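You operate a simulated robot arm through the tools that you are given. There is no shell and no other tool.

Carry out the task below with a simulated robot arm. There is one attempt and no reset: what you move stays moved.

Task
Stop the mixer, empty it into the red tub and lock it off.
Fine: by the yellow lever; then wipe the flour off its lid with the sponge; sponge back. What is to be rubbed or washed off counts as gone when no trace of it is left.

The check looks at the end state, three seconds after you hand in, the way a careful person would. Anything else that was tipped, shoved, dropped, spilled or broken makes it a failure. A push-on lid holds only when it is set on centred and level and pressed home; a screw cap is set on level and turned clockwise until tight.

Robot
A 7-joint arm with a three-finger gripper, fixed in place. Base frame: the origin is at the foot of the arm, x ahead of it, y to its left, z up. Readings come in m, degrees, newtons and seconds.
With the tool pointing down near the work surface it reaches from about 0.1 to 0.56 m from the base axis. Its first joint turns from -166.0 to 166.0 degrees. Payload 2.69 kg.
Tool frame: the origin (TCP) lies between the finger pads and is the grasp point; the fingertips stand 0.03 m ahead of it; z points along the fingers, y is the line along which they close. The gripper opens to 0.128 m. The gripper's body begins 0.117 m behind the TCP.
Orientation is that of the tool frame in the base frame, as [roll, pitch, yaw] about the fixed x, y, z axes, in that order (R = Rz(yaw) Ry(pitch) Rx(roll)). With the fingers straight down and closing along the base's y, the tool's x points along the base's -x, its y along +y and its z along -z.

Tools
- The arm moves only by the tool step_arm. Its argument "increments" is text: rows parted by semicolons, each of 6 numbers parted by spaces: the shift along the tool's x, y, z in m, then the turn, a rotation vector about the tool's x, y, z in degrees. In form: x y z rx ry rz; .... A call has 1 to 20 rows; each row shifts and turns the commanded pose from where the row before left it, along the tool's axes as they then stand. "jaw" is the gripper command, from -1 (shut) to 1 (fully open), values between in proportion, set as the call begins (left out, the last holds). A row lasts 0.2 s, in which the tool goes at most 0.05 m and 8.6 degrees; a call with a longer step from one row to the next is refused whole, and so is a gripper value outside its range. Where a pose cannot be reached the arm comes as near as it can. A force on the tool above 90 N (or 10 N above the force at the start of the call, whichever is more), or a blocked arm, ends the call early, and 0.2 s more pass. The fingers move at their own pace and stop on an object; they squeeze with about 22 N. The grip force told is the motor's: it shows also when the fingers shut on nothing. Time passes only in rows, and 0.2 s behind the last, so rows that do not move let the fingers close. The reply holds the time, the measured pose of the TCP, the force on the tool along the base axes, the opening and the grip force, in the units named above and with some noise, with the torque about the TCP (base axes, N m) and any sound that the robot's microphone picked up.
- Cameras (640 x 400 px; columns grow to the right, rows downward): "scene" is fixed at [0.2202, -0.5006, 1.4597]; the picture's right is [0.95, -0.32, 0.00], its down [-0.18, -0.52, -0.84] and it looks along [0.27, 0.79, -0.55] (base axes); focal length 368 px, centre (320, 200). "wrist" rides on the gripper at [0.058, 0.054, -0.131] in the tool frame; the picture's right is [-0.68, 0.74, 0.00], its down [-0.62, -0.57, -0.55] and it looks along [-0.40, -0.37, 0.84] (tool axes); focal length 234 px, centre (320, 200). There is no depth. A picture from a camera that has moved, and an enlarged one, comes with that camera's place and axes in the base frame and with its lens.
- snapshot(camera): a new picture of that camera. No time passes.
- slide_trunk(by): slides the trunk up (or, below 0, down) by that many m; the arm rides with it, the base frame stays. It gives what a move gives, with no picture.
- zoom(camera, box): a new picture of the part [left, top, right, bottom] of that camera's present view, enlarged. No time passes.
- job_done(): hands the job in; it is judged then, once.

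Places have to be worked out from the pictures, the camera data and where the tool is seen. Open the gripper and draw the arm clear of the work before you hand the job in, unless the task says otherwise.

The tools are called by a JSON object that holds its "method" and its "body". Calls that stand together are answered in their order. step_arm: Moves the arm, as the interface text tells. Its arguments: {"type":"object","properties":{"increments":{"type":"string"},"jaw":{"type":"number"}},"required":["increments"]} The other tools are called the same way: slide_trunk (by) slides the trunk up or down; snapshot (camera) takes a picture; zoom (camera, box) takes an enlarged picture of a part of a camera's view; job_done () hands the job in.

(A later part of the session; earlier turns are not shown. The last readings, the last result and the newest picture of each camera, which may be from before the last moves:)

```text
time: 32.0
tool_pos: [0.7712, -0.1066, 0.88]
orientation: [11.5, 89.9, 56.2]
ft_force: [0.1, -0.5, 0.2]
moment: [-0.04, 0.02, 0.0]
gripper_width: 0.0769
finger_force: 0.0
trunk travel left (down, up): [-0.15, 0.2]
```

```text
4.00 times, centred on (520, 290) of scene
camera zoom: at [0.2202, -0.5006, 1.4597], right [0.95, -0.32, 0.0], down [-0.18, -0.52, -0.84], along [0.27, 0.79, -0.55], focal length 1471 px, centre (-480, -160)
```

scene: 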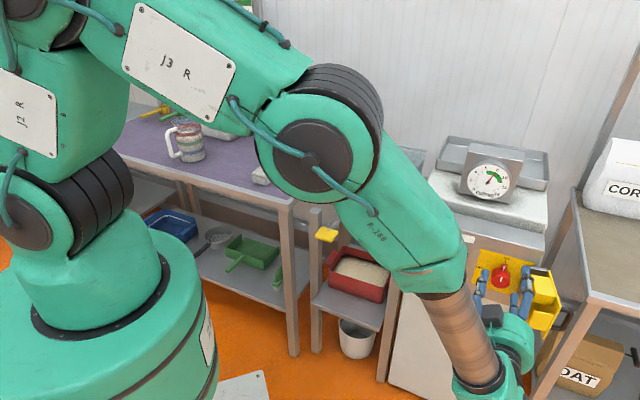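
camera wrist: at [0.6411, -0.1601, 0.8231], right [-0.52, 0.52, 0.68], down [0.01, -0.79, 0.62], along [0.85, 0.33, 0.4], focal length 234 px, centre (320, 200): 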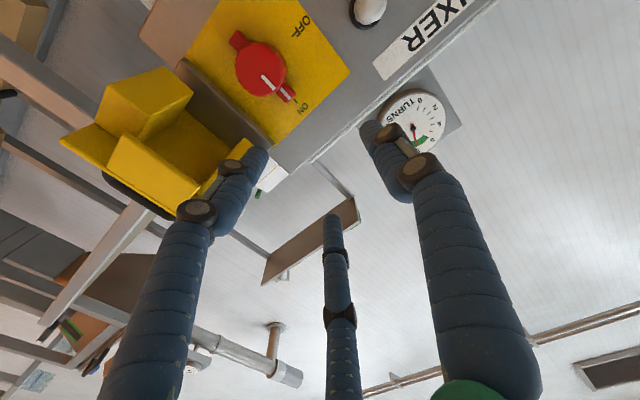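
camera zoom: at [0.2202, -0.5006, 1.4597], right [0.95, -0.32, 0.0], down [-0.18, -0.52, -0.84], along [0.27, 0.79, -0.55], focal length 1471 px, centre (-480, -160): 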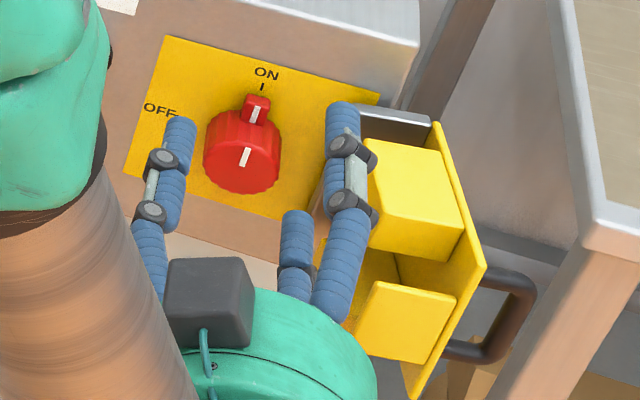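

The knob's round body (front centre ≈ u 0.619, v 0.581, z 0.796) sits on a bar now vertical (ON). A finger hides part of the yellow device, so I'll close the jaws and shift down-left a little for an unobstructed look.

{"method": "step_arm", "body": {"increments": "0.03 0.02 -0.01 0 0 0;0.03 0.02 -0.01 0 0 0;0 0 -0.01 0 0 0", "jaw": -1}}

{"method": "zoom", "body": {"camera": "wrist", "box": [20, 0, 340, 220]}}

{"method": "zoom", "body": {"camera": "scene", "box": [500, 250, 580, 340]}}

```text
time: 32.8
tool_pos: [0.722, -0.0991, 0.8227]
orientation: [102.3, 89.9, 147.1]
ft_force: [1.1, -0.2, 0.1]
moment: [0.02, 0.0, -0.04]
gripper_width: 0.0021
finger_force: 22.4
trunk travel left (down, up): [-0.15, 0.2]
```

```text
1.82 times, centred on (180, 110) of wrist
camera zoom: at [0.5913, -0.1523, 0.7649], right [-0.52, 0.52, 0.68], down [0.01, -0.79, 0.62], along [0.85, 0.33, 0.4], focal length 426 px, centre (574, 364)
```

zoom: 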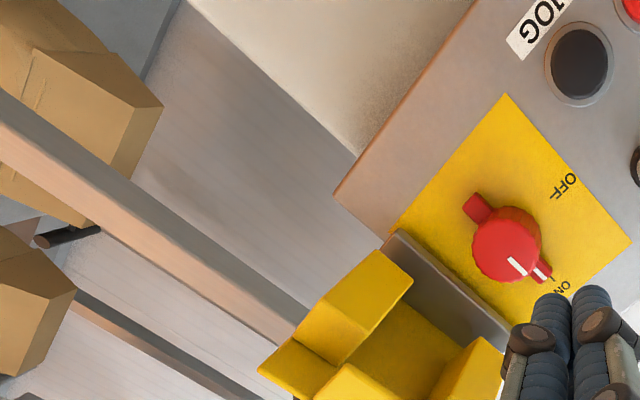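

```text
4.44 times, centred on (540, 295) of scene
camera zoom: at [0.2202, -0.5006, 1.4597], right [0.95, -0.32, 0.0], down [-0.18, -0.52, -0.84], along [0.27, 0.79, -0.55], focal length 1635 px, centre (-658, -222)
```

zoom: 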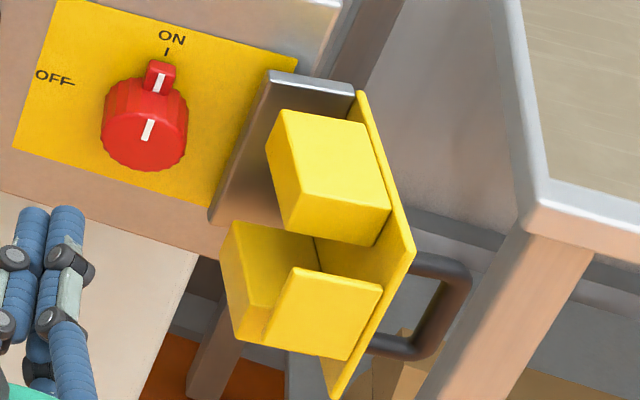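

The device is a yellow plate with three blocks on its inner face and a dark loop handle on its back. I need to know whether it is hinged or removable, so I'll turn the tool 45° to the right to look along the panel at it.

{"method": "step_arm", "body": {"increments": "0 0 0 7.5 0 0;0 0 0 7.5 0 0;0 0 0 7.5 0 0;0 0 0 7.5 0 0;0 0 0 7.5 0 0;0 0 0 7.5 0 0"}}

{"method": "snapshot", "body": {"camera": "wrist"}}

{"method": "zoom", "body": {"camera": "wrist", "box": [200, 20, 400, 180]}}

```text
time: 34.2
tool_pos: [0.7583, -0.1247, 0.8393]
orientation: [93.7, 85.7, 93.8]
ft_force: [0.4, -0.2, -0.4]
moment: [0.02, 0.01, 0.06]
gripper_width: 0.0021
finger_force: 21.9
out of reach, approached as far as the arm can: row 4, 5, 6
trunk travel left (down, up): [-0.15, 0.2]
```

```text
taken
camera wrist: at [0.627, -0.0658, 0.786], right [0.0, 0.68, 0.73], down [-0.54, -0.61, 0.57], along [0.84, -0.4, 0.37], focal length 234 px, centre (320, 200)
```

wrist: 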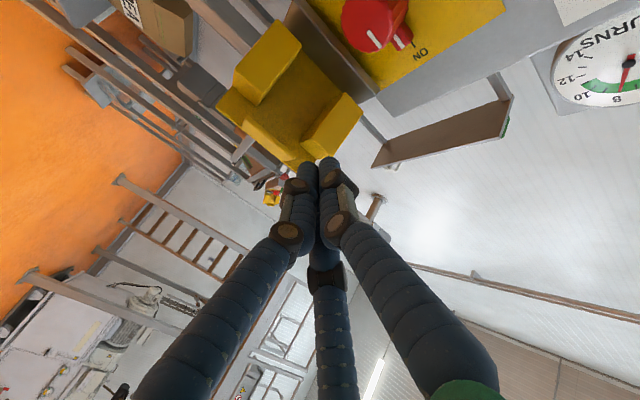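

```text
2.50 times, centred on (300, 100) of wrist
camera zoom: at [0.627, -0.0658, 0.786], right [0.0, 0.68, 0.73], down [-0.54, -0.61, 0.57], along [0.84, -0.4, 0.37], focal length 585 px, centre (370, 450)
```

zoom: 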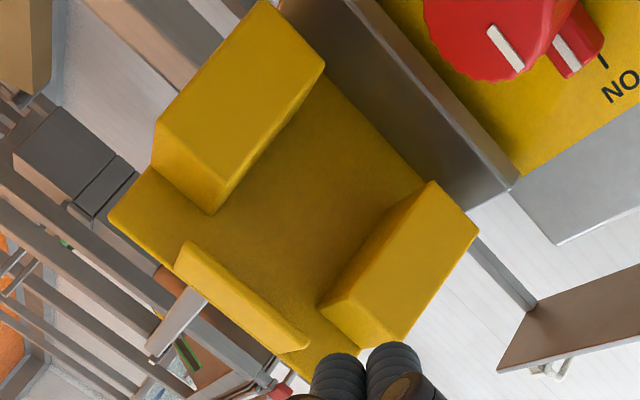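

The pocket between the three blocks fits the knob's bar only when horizontal. I still need to see how the device is attached (hinge or hook), so I'll retreat, rise, and look from above.

{"method": "step_arm", "body": {"increments": "0 0 -0.03 0 0 0;0 0 -0.03 0 0 0;0 0 -0.03 0 0 0;-0.04 0 0 -7.5 0 0;-0.04 0 0 -7.5 0 0;-0.04 0 0 -7.5 0 0;-0.04 0 0 -7.5 0 0;-0.04 0 0 -7.5 0 0;-0.04 0 0 -7.5 0 0;0 0 0 0 8.18 0;0 0 0 0 8.18 0;0 0 0 0 8.18 0;0 0 0 0 8.18 0;0 0 0 0 8.18 0;0 0 0 0 8.18 0;0 0 0 0 8.18 0;0 0 0 0 8.18 0;0 0 0 0 8.18 0;0 0 0 0 8.18 0;0 0 0 0 8.18 0"}}

{"method": "snapshot", "body": {"camera": "wrist"}}

```text
time: 38.4
tool_pos: [0.6818, -0.1514, 1.0857]
orientation: [176.8, 2.8, -135.0]
ft_force: [-0.5, -0.6, -0.2]
moment: [0.03, -0.01, 0.01]
gripper_width: 0.0022
finger_force: 22.2
out of reach, approached as far as the arm can: row 2, 3
trunk travel left (down, up): [-0.15, 0.2]
```

```text
taken
camera wrist: at [0.6029, -0.1641, 1.2168], right [-0.04, 1.0, 0.07], down [0.84, 0.0, 0.55], along [0.54, 0.09, -0.84], focal length 234 px, centre (320, 200)
```

wrist: 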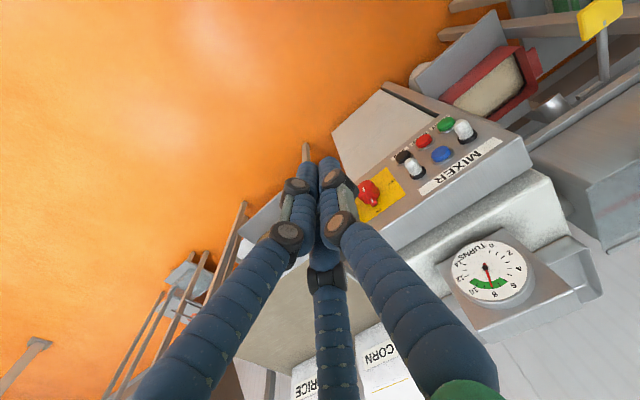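

The device is hidden behind the closed fingers here; I'll shift toward it so it comes out above the fingertips in view.

{"method": "step_arm", "body": {"increments": "-0.028 -0.028 0 0 0 0;-0.028 -0.028 0 0 0 0;-0.028 -0.028 0 0 0 0;-0.028 -0.028 0 0 0 0"}}

{"method": "snapshot", "body": {"camera": "wrist"}}

{"method": "zoom", "body": {"camera": "wrist", "box": [230, 40, 390, 150]}}

```text
time: 39.4
tool_pos: [0.8401, -0.1505, 1.0842]
orientation: [176.9, 2.8, -134.9]
ft_force: [-0.8, 0.5, -0.1]
moment: [-0.01, -0.05, 0.01]
gripper_width: 0.0022
finger_force: 22.6
trunk travel left (down, up): [-0.15, 0.2]
```

```text
taken
camera wrist: at [0.7611, -0.1629, 1.2167], right [-0.05, 1.0, 0.07], down [0.84, 0.0, 0.55], along [0.54, 0.09, -0.83], focal length 234 px, centre (320, 200)
```

wrist: 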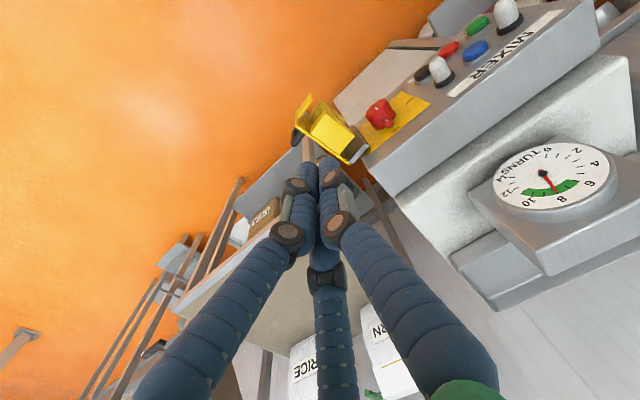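

```text
3.64 times, centred on (310, 95) of wrist
camera zoom: at [0.7611, -0.1629, 1.2167], right [-0.05, 1.0, 0.07], down [0.84, 0.0, 0.55], along [0.54, 0.09, -0.83], focal length 852 px, centre (356, 582)
```

zoom: 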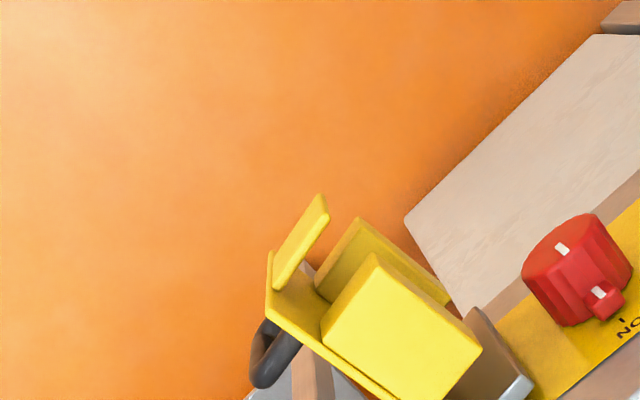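

Now I see the grey bracket standing out from the panel. I'll move a bit further over to see the whole device from above.

{"method": "step_arm", "body": {"increments": "0 -0.03 0 0 0 0;0 -0.03 0 0 0 0;-0.02 -0.02 0 0 0 0"}}

{"method": "zoom", "body": {"camera": "wrist", "box": [260, 0, 420, 110]}}

{"method": "snapshot", "body": {"camera": "wrist"}}

```text
time: 40.2
tool_pos: [0.9129, -0.1942, 1.0813]
orientation: [176.8, 2.8, -134.9]
ft_force: [-0.4, -0.2, -0.6]
moment: [0.07, -0.01, 0.02]
gripper_width: 0.0026
finger_force: 21.4
trunk travel left (down, up): [-0.15, 0.2]
```

```text
3.64 times, centred on (340, 55) of wrist
camera zoom: at [0.833, -0.2061, 1.2124], right [-0.05, 1.0, 0.07], down [0.84, 0.0, 0.55], along [0.54, 0.09, -0.83], focal length 852 px, centre (247, 727)
```

zoom: 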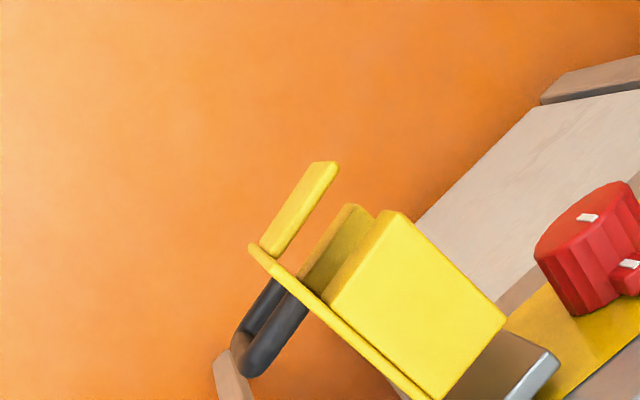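

```text
taken
camera wrist: at [0.833, -0.2061, 1.2124], right [-0.05, 1.0, 0.07], down [0.84, 0.0, 0.55], along [0.54, 0.09, -0.83], focal length 234 px, centre (320, 200)
```

wrist: 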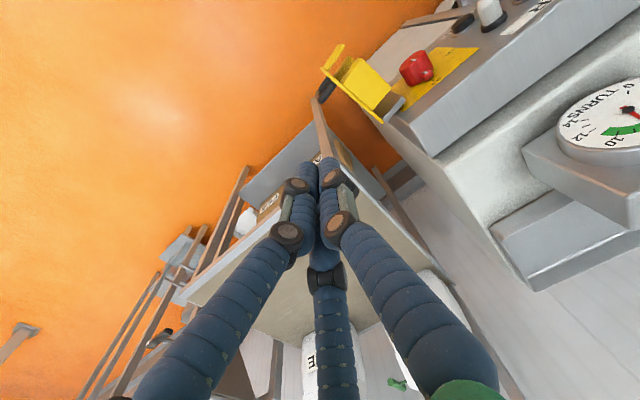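

Nearly a top view now. Zooming on the hinge/bracket end of the device.

{"method": "zoom", "body": {"camera": "wrist", "box": [310, 40, 440, 140]}}

{"method": "zoom", "body": {"camera": "scene", "box": [480, 240, 580, 340]}}

```text
4.00 times, centred on (375, 90) of wrist
camera zoom: at [0.833, -0.2061, 1.2124], right [-0.05, 1.0, 0.07], down [0.84, 0.0, 0.55], along [0.54, 0.09, -0.83], focal length 937 px, centre (100, 640)
```

zoom: 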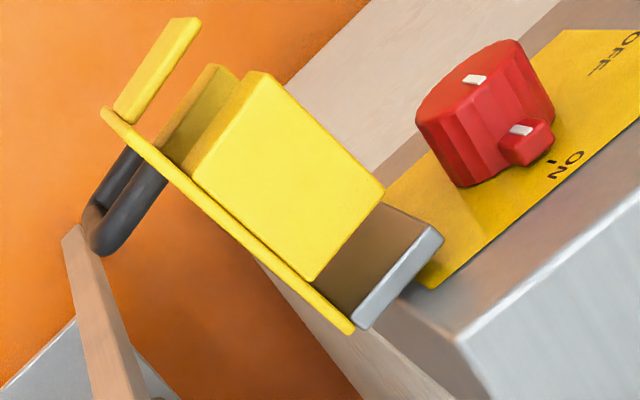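

```text
4.00 times, centred on (530, 290) of scene
camera zoom: at [0.2202, -0.5006, 1.4597], right [0.95, -0.32, 0.0], down [-0.18, -0.52, -0.84], along [0.27, 0.79, -0.55], focal length 1471 px, centre (-520, -160)
```

zoom: 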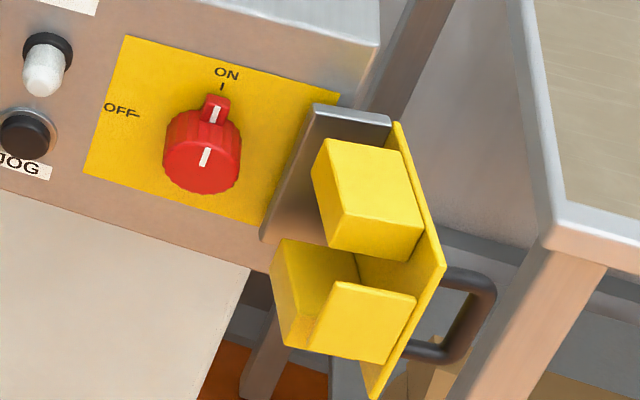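

The device is an L-shaped flap: the grey leaf swings on a vertical hinge at about u 0.668, v 0.595, so closing it puts the pocket exactly over the knob (u 0.618), which needs the bar horizontal. First the knob: I'll return to a level pose in front of it, correcting the small tilt.

{"method": "step_arm", "body": {"increments": "0.022 0.033 0 3.2 0 0;0.022 0.033 0 0 0 0;0.022 0.033 0 0 0 0;0.022 0.033 0 0 0 0;0.022 0.033 0 0 0 0;0 0 0 0 -7.93 0;0 0 0 0 -7.93 0;0 0 0 0 -7.93 0;0 0 0 0 -7.93 0;0 0 0 0 -7.93 0;0 0 0 0 -7.93 0;0 0 0 0 -7.93 0;0 0 0 0 -7.93 0;0 0 0 0 -7.93 0;0 0 0 0 -7.93 0;0 0 0 0 -7.93 0"}}

```text
time: 43.6
tool_pos: [0.7163, -0.155, 1.0792]
orientation: [-22.5, 89.8, 22.5]
ft_force: [0.4, 0.3, 0.7]
moment: [-0.04, 0.04, -0.01]
gripper_width: 0.0022
finger_force: 22.4
trunk travel left (down, up): [-0.15, 0.2]
```

Level and aligned at u=0.616. Lowering to knob height (z 0.796) with the jaws opened to about 67 mm.

{"method": "step_arm", "body": {"increments": "0.0404 0 0 0 0 0;0.0404 0 0 0 0 0;0.0404 0 0 0 0 0;0.0404 0 0 0 0 0;0.0404 0 0 0 0 0;0.0404 0 0 0 0 0;0.0404 0 0 0 0 0;0 -0.002 0 0 0 0", "jaw": 0.05}}

{"method": "snapshot", "body": {"camera": "wrist"}}

{"method": "zoom", "body": {"camera": "scene", "box": [420, 210, 580, 350]}}

```text
time: 45.4
tool_pos: [0.7182, -0.1555, 0.7933]
orientation: [41.2, 90.0, 86.2]
ft_force: [0.7, 0.1, 0.3]
moment: [-0.02, -0.01, 0.0]
gripper_width: 0.0671
finger_force: 0.1
trunk travel left (down, up): [-0.15, 0.2]
```

```text
taken
camera wrist: at [0.5875, -0.2099, 0.736], right [-0.52, 0.52, 0.68], down [0.01, -0.79, 0.62], along [0.85, 0.33, 0.4], focal length 234 px, centre (320, 200)
```

wrist: 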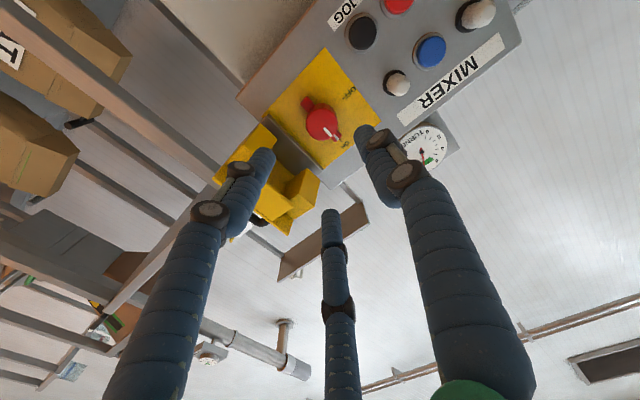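

```text
2.86 times, centred on (500, 280) of scene
camera zoom: at [0.2202, -0.5006, 1.4597], right [0.95, -0.32, 0.0], down [-0.18, -0.52, -0.84], along [0.27, 0.79, -0.55], focal length 1051 px, centre (-194, -29)
```

zoom: 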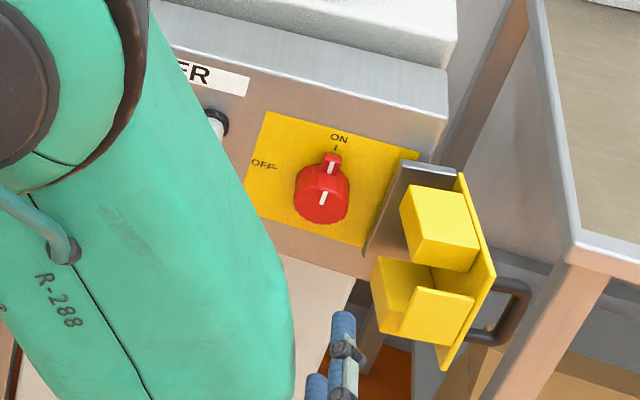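

No time pressure now; I'll test in free air whether the wrist can roll -90° about the tool axis (the knob-to-OFF turn) before gripping anything.

{"method": "step_arm", "body": {"increments": "0 0 0 0 0 -8.2;0 0 0 0 0 -8.2;0 0 0 0 0 -8.2;0 0 0 0 0 -8.2;0 0 0 0 0 -8.2;0 0 0 0 0 -8.2;0 0 0 0 0 -8.2;0 0 0 0 0 -8.2;0 0 0 0 0 -8.2;0 0 0 0 0 -8.2;0 0 0 0 0 -8.2"}}

{"method": "snapshot", "body": {"camera": "wrist"}}

```text
time: 47.8
tool_pos: [0.7834, -0.2077, 0.7949]
orientation: [-91.0, 59.0, -45.0]
ft_force: [-0.7, 0.0, 0.6]
moment: [-0.03, -0.01, 0.01]
gripper_width: 0.0673
finger_force: 0.1
out of reach, approached as far as the arm can: row 3, 4, 5, 6, 7, 8, 9, 10, 11
trunk travel left (down, up): [-0.15, 0.2]
```

```text
taken
camera wrist: at [0.6806, -0.29, 0.7178], right [-0.7, 0.68, 0.2], down [-0.26, -0.51, 0.82], along [0.66, 0.53, 0.53], focal length 234 px, centre (320, 200)
```

wrist: 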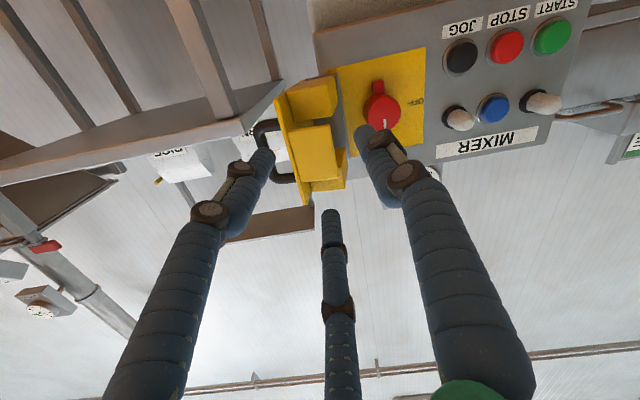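

Roll limit is at about -20° from this pose, so I'll instead approach the knob pre-rolled +120° and turn it back by 90° to +30°. Rolling now in free air and re-centring on u 0.618.

{"method": "step_arm", "body": {"increments": "0 0 0 0 0 8.39;0 0 0 0 0 8.39;0 0 0 0 0 8.39;0 0 0 0 0 8.39;0 0 0 0 0 8.39;0 0 0 0 0 8.39;0 0 0 0 0 8.39;0 0 0 0 0 8.39;0 0 0 0 0 8.39;0 0 0 0 0 8.39;0 0 0 0 0 8.39;0 0 0 0 0 8.39;0 0 0 0 0 8.39;0 0 0 0 0 8.39;0 0 0 0 0 8.39;0 0 0 0 0 8.39;0 0 0 0 0 8.39;0 0 0 0 0 8.39;0.0358 -0.0207 0 0 0 0;0.0358 -0.0207 0 0 0 0"}}

{"method": "snapshot", "body": {"camera": "wrist"}}

{"method": "zoom", "body": {"camera": "scene", "box": [420, 210, 580, 350]}}

```text
time: 52.0
tool_pos: [0.7253, -0.1503, 0.7957]
orientation: [90.5, -30.0, 135.6]
ft_force: [-0.1, -0.3, -0.1]
moment: [0.04, 0.02, 0.08]
gripper_width: 0.0671
finger_force: 0.0
trunk travel left (down, up): [-0.15, 0.2]
```

```text
taken
camera wrist: at [0.6168, -0.2259, 0.8723], right [0.69, -0.66, 0.3], down [-0.21, -0.57, -0.79], along [0.7, 0.48, -0.53], focal length 234 px, centre (320, 200)
```

wrist: 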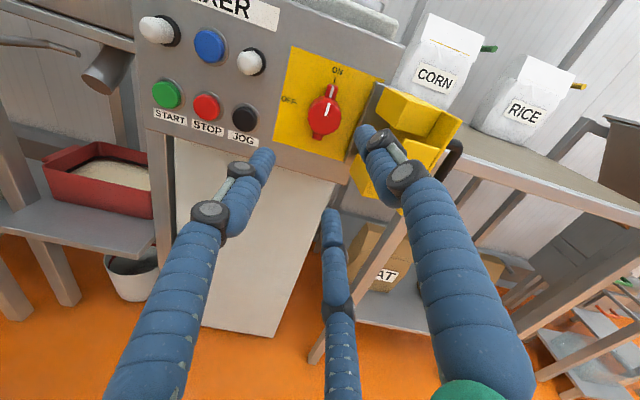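

```text
2.86 times, centred on (500, 280) of scene
camera zoom: at [0.2202, -0.5006, 1.4597], right [0.95, -0.32, 0.0], down [-0.18, -0.52, -0.84], along [0.27, 0.79, -0.55], focal length 1051 px, centre (-194, -29)
```

zoom: 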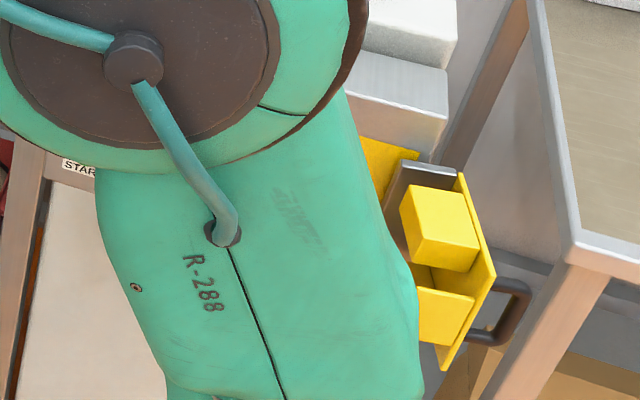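

Now I have a clear, upright view. Zooming on the knob to refine the centre before gripping.

{"method": "zoom", "body": {"camera": "wrist", "box": [270, 40, 390, 170]}}

```text
3.08 times, centred on (330, 105) of wrist
camera zoom: at [0.6168, -0.2259, 0.8723], right [0.69, -0.66, 0.3], down [-0.21, -0.57, -0.79], along [0.7, 0.48, -0.53], focal length 720 px, centre (289, 492)
```

zoom: 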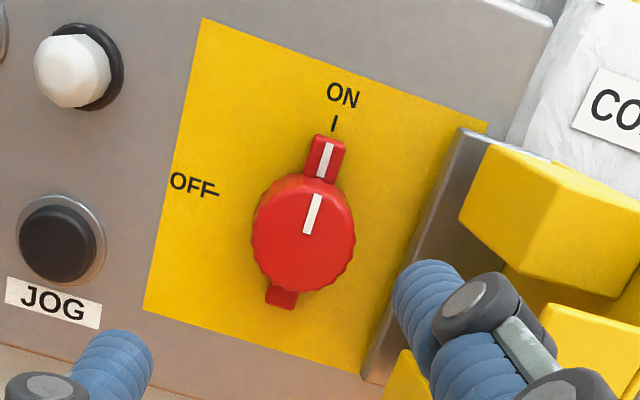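

Knob axis refines to u≈0.620, z≈0.800 (centre of the yellow label). I'll centre on it and advance in front of it, then check clearance before engaging.

{"method": "step_arm", "body": {"increments": "0.0014 0.0044 0.02 0 0 0;0 0 0.03 0 0 0;0 0 0.03 0 0 0;0 0 0.025 0 0 0"}}

{"method": "snapshot", "body": {"camera": "wrist"}}

{"method": "zoom", "body": {"camera": "wrist", "box": [230, 20, 450, 220]}}

```text
time: 53.0
tool_pos: [0.798, -0.0748, 0.7976]
orientation: [90.5, -29.9, 135.6]
ft_force: [0.4, -0.4, 0.3]
moment: [-0.01, -0.01, 0.01]
gripper_width: 0.0672
finger_force: 0.0
trunk travel left (down, up): [-0.15, 0.2]
```

```text
taken
camera wrist: at [0.6902, -0.1512, 0.875], right [0.69, -0.66, 0.3], down [-0.21, -0.57, -0.79], along [0.7, 0.48, -0.53], focal length 234 px, centre (320, 200)
```

wrist: 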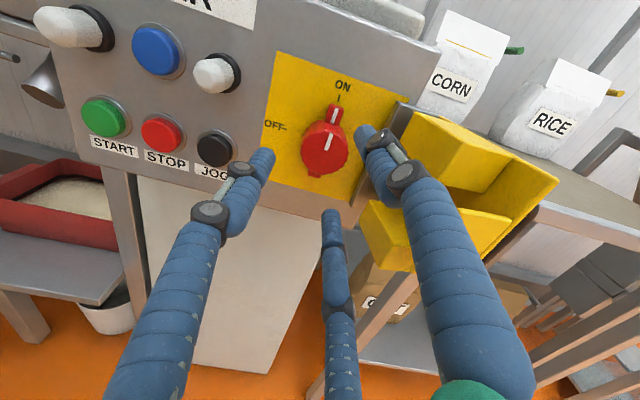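

```text
2.00 times, centred on (340, 120) of wrist
camera zoom: at [0.6902, -0.1512, 0.875], right [0.69, -0.66, 0.3], down [-0.21, -0.57, -0.79], along [0.7, 0.48, -0.53], focal length 468 px, centre (280, 360)
```

zoom: 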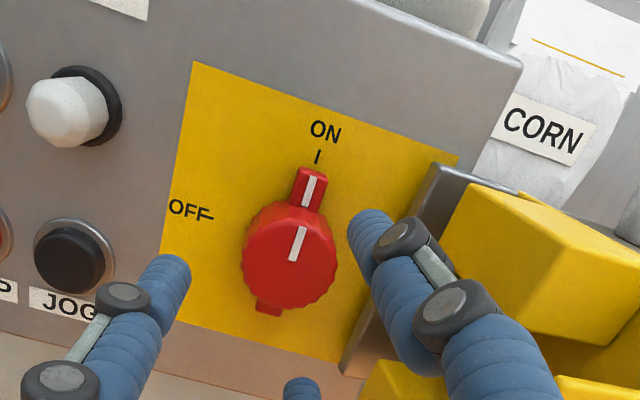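

Fingers straddle the knob with clearance to the flap. I'll correct 3 mm and advance so the tips sit beside the knob body.

{"method": "step_arm", "body": {"increments": "-0.0013 0.0037 0.015 0 0 0;0 0 0.012 0 0 0;0 0 0.008 0 0 0;0 0 0.006 0 0 0"}}

{"method": "zoom", "body": {"camera": "wrist", "box": [230, 20, 450, 220]}}

```text
time: 54.0
tool_pos: [0.8295, -0.0478, 0.7997]
orientation: [90.6, -30.0, 135.6]
ft_force: [0.7, 0.2, -0.2]
moment: [-0.01, -0.01, 0.01]
gripper_width: 0.0672
finger_force: 0.0
trunk travel left (down, up): [-0.15, 0.2]
```

```text
2.00 times, centred on (340, 120) of wrist
camera zoom: at [0.7213, -0.1242, 0.8767], right [0.69, -0.66, 0.3], down [-0.21, -0.57, -0.79], along [0.7, 0.48, -0.53], focal length 468 px, centre (280, 360)
```

zoom: 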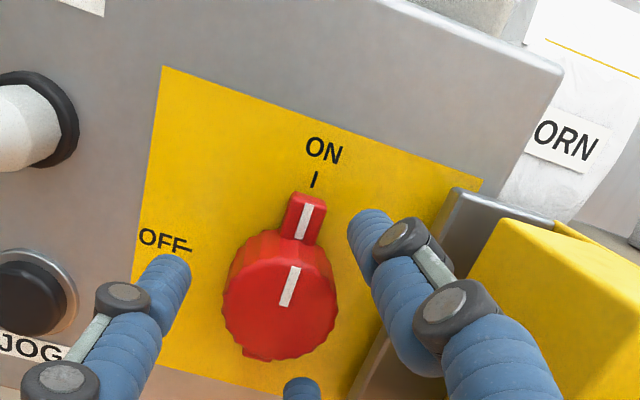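

Tips are alongside the knob body (tip v≈0.583). Closing the jaws on it.

{"method": "step_arm", "body": {"increments": "0 0 0.003 0 0 0;0 0 0 0 0 0;0 0 0 0 0 0", "jaw": -1}}

{"method": "zoom", "body": {"camera": "wrist", "box": [230, 20, 450, 220]}}

```text
time: 54.8
tool_pos: [0.8302, -0.0459, 0.7995]
orientation: [90.4, -30.0, 135.6]
ft_force: [-21.0, -13.1, 7.1]
moment: [0.22, -0.19, 0.12]
gripper_width: 0.0406
finger_force: 45.3
trunk travel left (down, up): [-0.15, 0.2]
```

```text
2.00 times, centred on (340, 120) of wrist
camera zoom: at [0.7221, -0.1228, 0.8772], right [0.69, -0.66, 0.3], down [-0.21, -0.57, -0.79], along [0.7, 0.48, -0.53], focal length 468 px, centre (280, 360)
```

zoom: 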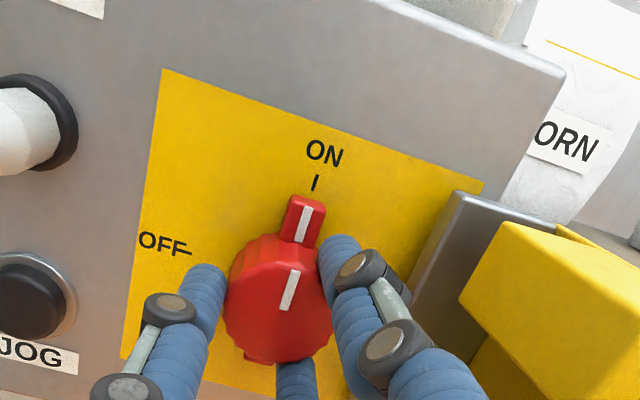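

All three fingers hold the knob. There is ~24 N back-push, so I'll ease 2 mm and then roll -90° (counter-clockwise seen from the front) toward OFF.

{"method": "step_arm", "body": {"increments": "0 0 -0.002 0 0 0;0 0 0 0 0 -8;0 0 0 0 0 -8;0 0 0 0 0 -8;0 0 0 0 0 -8"}}

{"method": "zoom", "body": {"camera": "wrist", "box": [230, 20, 450, 220]}}

```text
time: 56.0
tool_pos: [0.8305, -0.047, 0.7993]
orientation: [90.4, 2.1, 135.9]
ft_force: [6.1, 10.0, 4.4]
moment: [-0.01, 0.02, -0.26]
gripper_width: 0.0406
finger_force: 44.9
trunk travel left (down, up): [-0.15, 0.2]
```

```text
2.00 times, centred on (340, 120) of wrist
camera zoom: at [0.6957, -0.0975, 0.853], right [0.47, -0.45, 0.76], down [0.07, -0.84, -0.54], along [0.88, 0.31, -0.36], focal length 468 px, centre (280, 360)
```

zoom: 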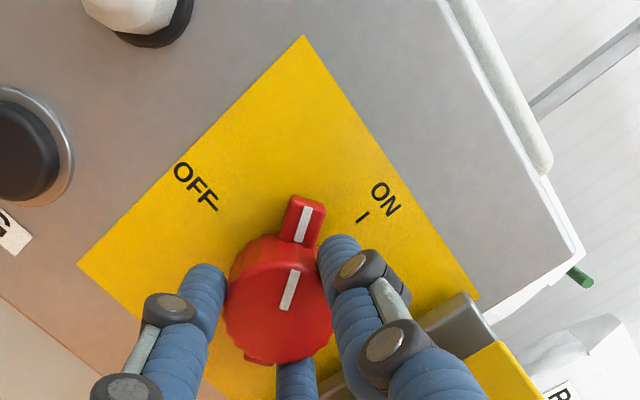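

The knob turns with the grip (about 32° so far). Continuing the remaining ~58°.

{"method": "step_arm", "body": {"increments": "0 0 0 0 0 -8.3;0 0 0 0 0 -8.3;0 0 0 0 0 -8.3;0 0 0 0 0 -8.3;0 0 0 0 0 -8.3;0 0 0 0 0 -8.3;0 0 0 0 0 -8.2"}}

{"method": "zoom", "body": {"camera": "wrist", "box": [190, 0, 450, 220]}}

```text
time: 57.6
tool_pos: [0.8301, -0.0473, 0.8006]
orientation: [91.0, 60.2, 136.5]
ft_force: [13.6, 13.5, 8.1]
moment: [0.83, 0.36, 0.04]
gripper_width: 0.0407
finger_force: 45.4
trunk travel left (down, up): [-0.15, 0.2]
```

```text
1.82 times, centred on (320, 110) of wrist
camera zoom: at [0.6843, -0.0876, 0.7775], right [-0.21, 0.22, 0.95], down [0.19, -0.95, 0.26], along [0.96, 0.24, 0.16], focal length 426 px, centre (320, 364)
```

zoom: 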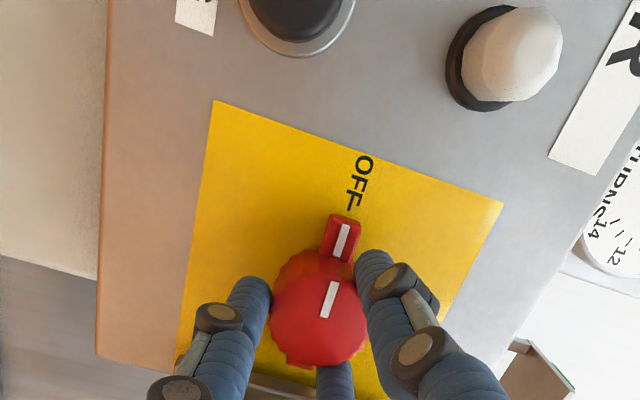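

The pointer now lines up with OFF and torque (~0.84 N·m) shows it's at its stop. Releasing and backing straight off.

{"method": "step_arm", "body": {"increments": "0 0 0 0 0 0;0 0 -0.03 0 0 0;0 0 -0.04 0 0 0;0 0 -0.04 0 0 0", "jaw": 0.05}}

{"method": "snapshot", "body": {"camera": "wrist"}}

{"method": "snapshot", "body": {"camera": "scene"}}

```text
time: 58.6
tool_pos: [0.7544, -0.1262, 0.8005]
orientation: [90.9, 59.9, 136.6]
ft_force: [-0.6, -0.4, -0.4]
moment: [0.02, 0.02, -0.01]
gripper_width: 0.0673
finger_force: 0.1
trunk travel left (down, up): [-0.15, 0.2]
```

```text
taken
camera wrist: at [0.608, -0.1669, 0.7784], right [-0.21, 0.21, 0.95], down [0.19, -0.95, 0.26], along [0.96, 0.24, 0.16], focal length 234 px, centre (320, 200)
```

wrist: 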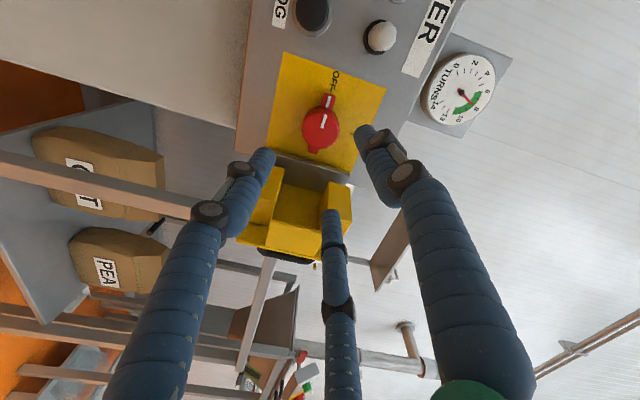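

```text
taken
```

scene: 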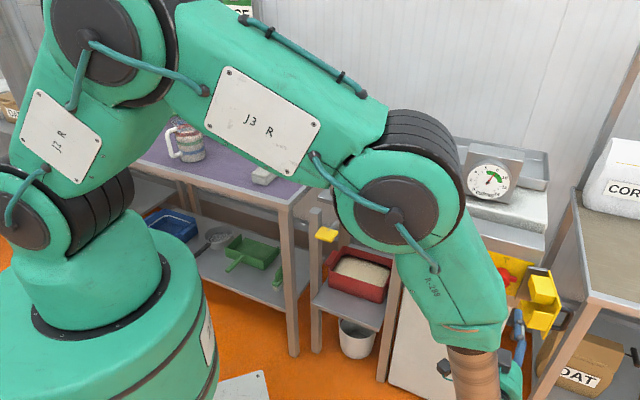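

Knob stays at OFF. Before closing the flap I want a view of its right side and the handle, so I'll close the jaws, roll the wrist so the camera rides top-right, and shift right while staying clear in front.

{"method": "step_arm", "body": {"increments": "0 0 -0.03 0 0 0;0 0 0 0 0 8.33;0 0 0 0 0 8.33;0 0 0 0 0 8.33;0 0 0 0 0 8.33;0 0 0 0 0 8.33;0 0 0 0 0 8.33;0 0 0 0 0 8.33;0 0 0 0 0 8.33;0 0 0 0 0 8.33;0 0 0 0 0 8.33;0 0 0 0 0 8.33;0 0 0 0 0 8.33;0 0 0 0 0 8.33;0 0 0 0 0 8.33;0 0 0 0 0 8.33;0 0 0 0 0 8.33;0 0 0 0 0 8.33;0 0 0 0 0 8.33", "jaw": -1}}

{"method": "snapshot", "body": {"camera": "wrist"}}

```text
time: 62.6
tool_pos: [0.7329, -0.1476, 0.8009]
orientation: [-170.0, -89.5, 35.8]
ft_force: [-0.1, 0.9, 0.3]
moment: [0.0, -0.05, -0.02]
gripper_width: 0.0022
finger_force: 21.5
trunk travel left (down, up): [-0.15, 0.2]
```

```text
taken
camera wrist: at [0.6797, -0.2777, 0.8605], right [0.52, -0.52, -0.68], down [-0.79, 0.0, -0.61], along [0.31, 0.86, -0.41], focal length 234 px, centre (320, 200)
```

wrist: 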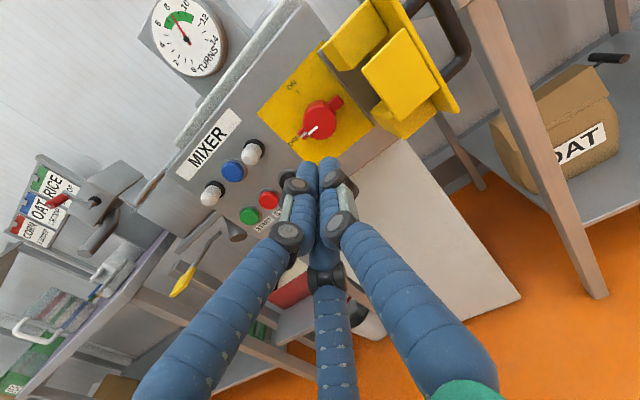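

The handle is visible now. Moving right about 0.16 m at this distance (tips at v≈0.44, clear of the flap's edge at 0.478).

{"method": "step_arm", "body": {"increments": "0 0.04 -0.005 0 0 0;0 0.04 -0.005 0 0 0;0 0.04 0 0 0 0;0 0.04 0 0 0 0"}}

{"method": "snapshot", "body": {"camera": "wrist"}}

{"method": "zoom", "body": {"camera": "wrist", "box": [230, 0, 430, 150]}}

```text
time: 63.6
tool_pos: [0.8386, -0.2658, 0.8009]
orientation: [174.4, -89.6, 51.3]
ft_force: [-0.7, -0.8, 0.9]
moment: [-0.02, 0.01, -0.06]
gripper_width: 0.0022
finger_force: 22.0
trunk travel left (down, up): [-0.15, 0.2]
```

```text
taken
camera wrist: at [0.7866, -0.3963, 0.8602], right [0.52, -0.52, -0.68], down [-0.79, 0.0, -0.61], along [0.31, 0.86, -0.41], focal length 234 px, centre (320, 200)
```

wrist: 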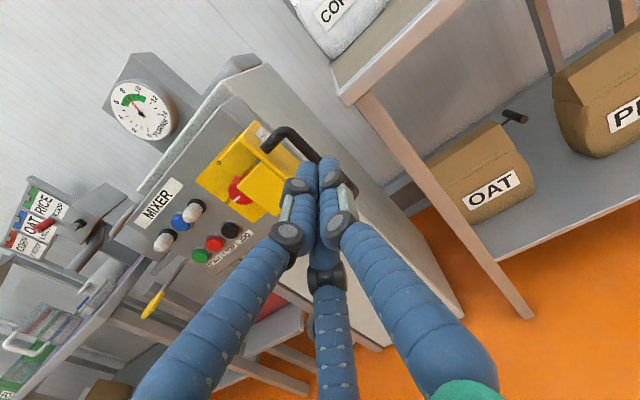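

```text
2.67 times, centred on (330, 75) of wrist
camera zoom: at [0.7866, -0.3963, 0.8602], right [0.52, -0.52, -0.68], down [-0.79, 0.0, -0.61], along [0.31, 0.86, -0.41], focal length 624 px, centre (293, 533)
```

zoom: 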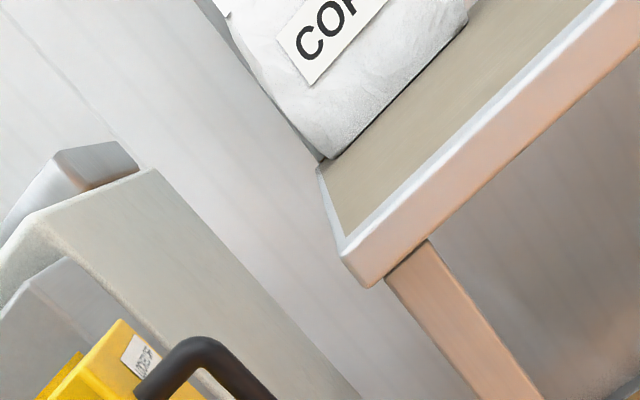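

The handle bar sits at about u 0.763, v 0.514, z 0.77–0.825; the right-hand table corner (u 0.81, v 0.63) is behind. I'll bring the closed fingers to the right of the handle.

{"method": "step_arm", "body": {"increments": "0 0.04 0 0 0 0;0 0 0.035 0 0 0;0 0 0.035 0 0 0;0 0 0.032 0 0 0"}}

{"method": "snapshot", "body": {"camera": "wrist"}}

{"method": "zoom", "body": {"camera": "scene", "box": [460, 220, 600, 350]}}

```text
time: 64.6
tool_pos: [0.9394, -0.2209, 0.7993]
orientation: [175.1, -89.5, 50.6]
ft_force: [0.9, 0.2, 0.4]
moment: [-0.01, -0.02, -0.03]
gripper_width: 0.0024
finger_force: 22.7
trunk travel left (down, up): [-0.15, 0.2]
```

```text
taken
camera wrist: at [0.8867, -0.3509, 0.8592], right [0.52, -0.52, -0.68], down [-0.79, 0.0, -0.61], along [0.32, 0.86, -0.41], focal length 234 px, centre (320, 200)
```

wrist: 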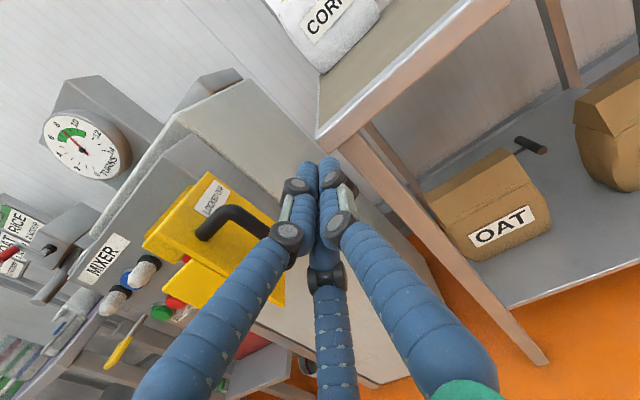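

```text
3.08 times, centred on (530, 285) of scene
camera zoom: at [0.2202, -0.5006, 1.4597], right [0.95, -0.32, 0.0], down [-0.18, -0.52, -0.84], along [0.27, 0.79, -0.55], focal length 1132 px, centre (-326, -62)
```

zoom: 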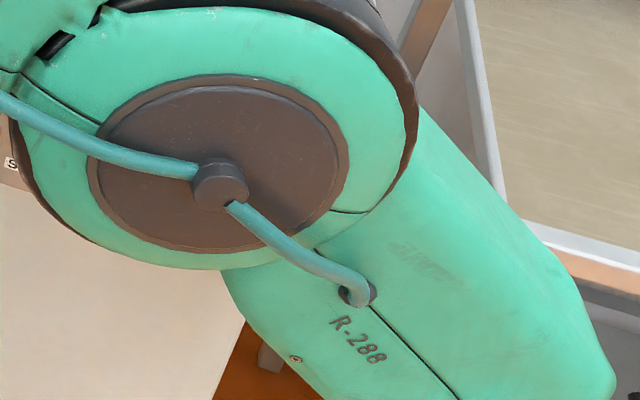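

Fingers are to the right of the handle at the right height. Pushing the handle leftward in small steps along its arc and watching the force.

{"method": "step_arm", "body": {"increments": "0 -0.0205 0 0 0 0;0 -0.014 -0.001 0 0 0;0 -0.01 -0.008 0 0 0;0 -0.01 -0.009 0 0 0"}}

{"method": "snapshot", "body": {"camera": "wrist"}}

```text
time: 65.6
tool_pos: [0.8875, -0.1951, 0.8003]
orientation: [177.0, -89.6, 48.7]
ft_force: [-0.1, -0.3, 0.2]
moment: [0.04, 0.0, -0.01]
gripper_width: 0.0026
finger_force: 22.0
trunk travel left (down, up): [-0.15, 0.2]
```

```text
taken
camera wrist: at [0.8345, -0.3256, 0.8598], right [0.52, -0.52, -0.68], down [-0.79, 0.0, -0.61], along [0.31, 0.86, -0.41], focal length 234 px, centre (320, 200)
```

wrist: 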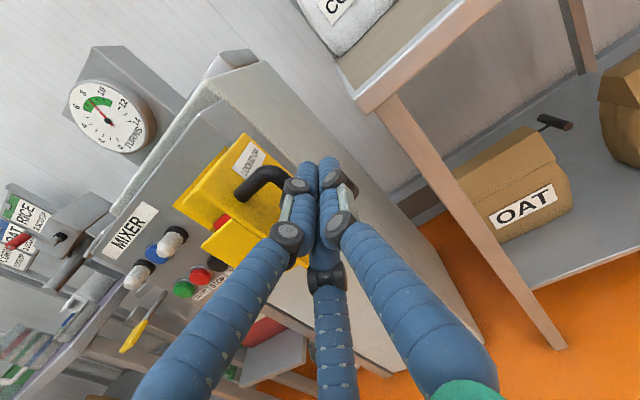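

No contact force yet. Continuing left along the arc.

{"method": "step_arm", "body": {"increments": "0 -0.01 -0.005 0 0 0;0 -0.01 -0.005 0 0 0;0 -0.01 -0.004 0 0 0;0 -0.01 -0.003 0 0 0;0 -0.01 -0.002 0 0 0"}}

{"method": "snapshot", "body": {"camera": "wrist"}}

```text
time: 66.8
tool_pos: [0.8392, -0.1739, 0.7999]
orientation: [170.0, -89.5, 55.9]
ft_force: [0.7, -0.3, 0.9]
moment: [-0.01, 0.03, -0.04]
gripper_width: 0.0022
finger_force: 21.9
trunk travel left (down, up): [-0.15, 0.2]
```

```text
taken
camera wrist: at [0.7863, -0.3049, 0.8601], right [0.53, -0.52, -0.68], down [-0.79, 0.0, -0.61], along [0.31, 0.86, -0.41], focal length 234 px, centre (320, 200)
```

wrist: 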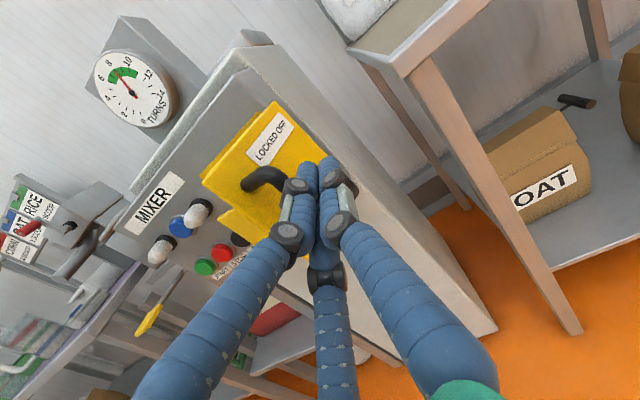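

The flap is swinging ("LOCKED OFF" label turning into view) with almost no resistance. Continuing.

{"method": "step_arm", "body": {"increments": "0 -0.01 -0.002 0 0 0;0 -0.01 0 0 0 0;0 -0.01 0 0 0 0;0 -0.01 0.001 0 0 0;0 -0.01 0.002 0 0 0;0 -0.01 0.003 0 0 0;0 -0.01 0.003 0 0 0"}}

{"method": "snapshot", "body": {"camera": "wrist"}}

```text
time: 68.4
tool_pos: [0.7945, -0.1216, 0.8008]
orientation: [171.9, -89.6, 53.8]
ft_force: [0.2, -0.5, 1.0]
moment: [-0.01, -0.02, -0.02]
gripper_width: 0.0023
finger_force: 21.9
trunk travel left (down, up): [-0.15, 0.2]
```

```text
taken
camera wrist: at [0.7407, -0.2511, 0.8602], right [0.53, -0.52, -0.68], down [-0.79, 0.0, -0.61], along [0.31, 0.86, -0.41], focal length 234 px, centre (320, 200)
```

wrist: 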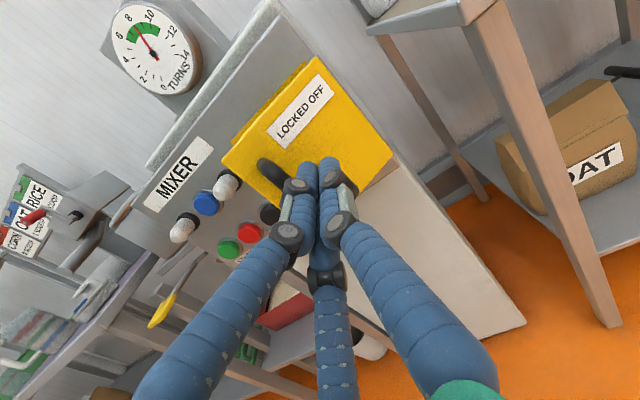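

Flap is well past halfway. Continuing the last part in small steps.

{"method": "step_arm", "body": {"increments": "0 -0.01 0.005 0 0 0;0 -0.01 0.006 0 0 0;0 -0.01 0.007 0 0 0;0 -0.008 0.008 0 0 0"}}

{"method": "snapshot", "body": {"camera": "wrist"}}

```text
time: 69.4
tool_pos: [0.7836, -0.0756, 0.8007]
orientation: [171.9, -89.6, 53.9]
ft_force: [1.5, 0.5, -0.3]
moment: [-0.03, -0.01, 0.01]
gripper_width: 0.002
finger_force: 21.9
trunk travel left (down, up): [-0.15, 0.2]
```

```text
taken
camera wrist: at [0.7318, -0.2056, 0.8604], right [0.53, -0.52, -0.68], down [-0.79, 0.0, -0.61], along [0.31, 0.86, -0.41], focal length 234 px, centre (320, 200)
```

wrist: 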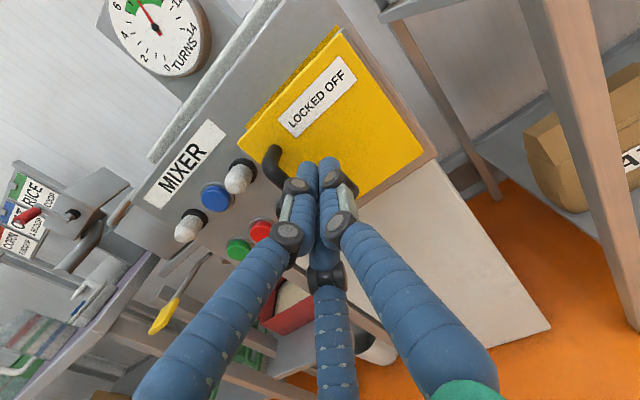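

Almost parallel to the panel. A few more small steps until resistance.

{"method": "step_arm", "body": {"increments": "0 -0.007 0.007 0 0 0;0 -0.006 0.006 0 0 0;0 -0.005 0.004 0 0 0"}}

{"method": "snapshot", "body": {"camera": "wrist"}}

```text
time: 70.2
tool_pos: [0.7891, -0.0595, 0.8021]
orientation: [126.1, -89.7, 99.1]
ft_force: [33.2, -83.3, -4.3]
moment: [-0.28, 0.37, -0.56]
gripper_width: 0.0019
finger_force: 22.0
trunk travel left (down, up): [-0.15, 0.2]
```

```text
taken
camera wrist: at [0.7347, -0.1889, 0.8619], right [0.52, -0.52, -0.67], down [-0.79, 0.01, -0.62], along [0.33, 0.85, -0.41], focal length 234 px, centre (320, 200)
```

wrist: 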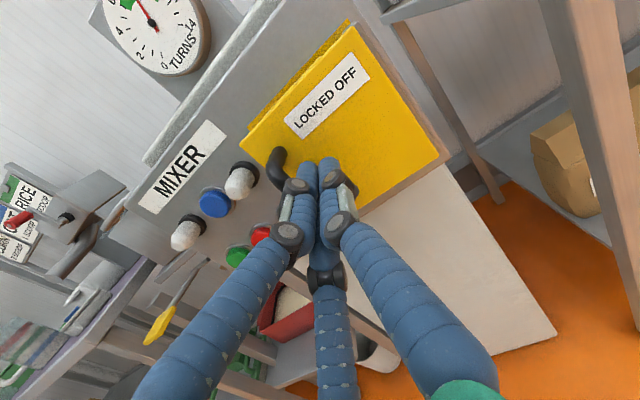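

Force rose to ~90 N, so the flap is against its stop. Backing off to the right and then away to inspect.

{"method": "step_arm", "body": {"increments": "0 0.015 -0.005 0 0 0;0 0.02 -0.03 0 0 0;0 0.02 -0.04 0 0 0;0 0 -0.03 0 0 0"}}

{"method": "snapshot", "body": {"camera": "wrist"}}

{"method": "snapshot", "body": {"camera": "scene"}}

```text
time: 71.2
tool_pos: [0.7504, -0.164, 0.8016]
orientation: [179.9, -89.4, 46.0]
ft_force: [-0.3, 0.5, 0.1]
moment: [0.02, 0.01, 0.06]
gripper_width: 0.0019
finger_force: 22.5
trunk travel left (down, up): [-0.15, 0.2]
```

```text
taken
camera wrist: at [0.6975, -0.2947, 0.8608], right [0.52, -0.52, -0.68], down [-0.79, 0.0, -0.61], along [0.31, 0.86, -0.41], focal length 234 px, centre (320, 200)
```

wrist: 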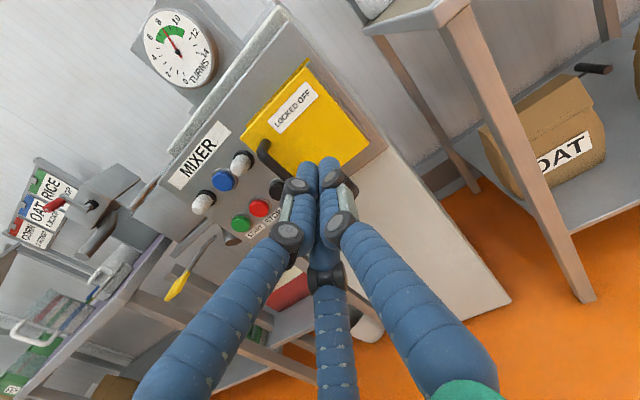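

```text
taken
```

scene: 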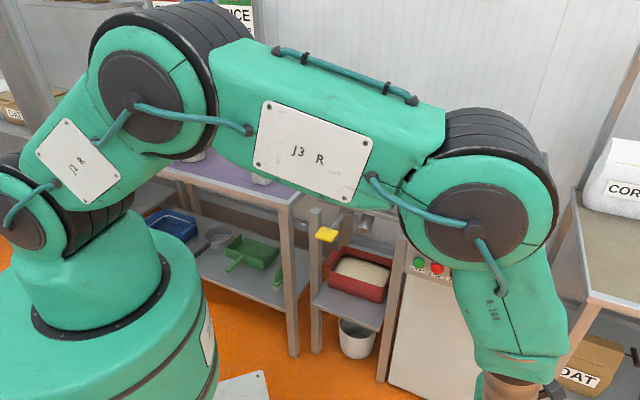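

The flap stays closed over the knob. Now to fetch the sponge: rising clear, rolling the wrist back and pointing the tool down again.

{"method": "step_arm", "body": {"increments": "0.04 0 0 0 0 0;0.04 0 0 0 0 0;0.04 0 0 0 0 0;0.04 0 0 0 0 0;0.04 0 0 0 0 0;0.04 0 0 0 0 0;0 0 0 0 0 -8.5;0 0 0 0 0 -8.5;0 0 0 0 0 -8.5;0 0 0 0 0 -8.5;0 0 0 0 0 -8.5;0 0 0 0 0 -8.5;0 0 0 0 0 -8.5;0 0 0 0 0 -8.5;0 0 0 0 0 -8.5;0 0 0 0 0 -8.5;0 0 0 0 0 -8.5;0 0 0 0 0 -8.5;0 0 0 0 0 -8.5;0 0 0 0 0 -8.5"}}

{"method": "step_arm", "body": {"increments": "0 0 0 0 0 -7.62;0 0 0 0 0 -7.62;0 0 0 0 0 -7.62;0 0 0 0 0 -7.62;0 0 0 0 0 -7.62;0 0 0 0 0 -7.62;0 0 0 0 0 -7.62;0 0 0 0 0 -7.62;0 0 0 0 8.18 0;0 0 0 0 8.18 0;0 0 0 0 8.18 0;0 0 0 0 8.18 0;0 0 0 0 8.18 0;0 0 0 0 8.18 0;0 0 0 0 8.18 0;0 0 0 0 8.18 0;0 0 0 0 8.18 0;0 0 0 0 8.18 0;0 0 0 0 8.18 0"}}

```text
time: 75.4
tool_pos: [0.751, -0.1649, 1.0411]
orientation: [90.6, 29.3, 136.1]
ft_force: [0.1, -0.1, 0.2]
moment: [-0.04, 0.02, -0.03]
gripper_width: 0.0024
finger_force: 21.9
trunk travel left (down, up): [-0.15, 0.2]
```

```text
time: 79.4
tool_pos: [0.7501, -0.1641, 1.0408]
orientation: [-179.9, -0.4, -134.2]
ft_force: [0.0, -0.5, 0.6]
moment: [0.01, -0.05, -0.04]
gripper_width: 0.0026
finger_force: 22.1
trunk travel left (down, up): [-0.15, 0.2]
```

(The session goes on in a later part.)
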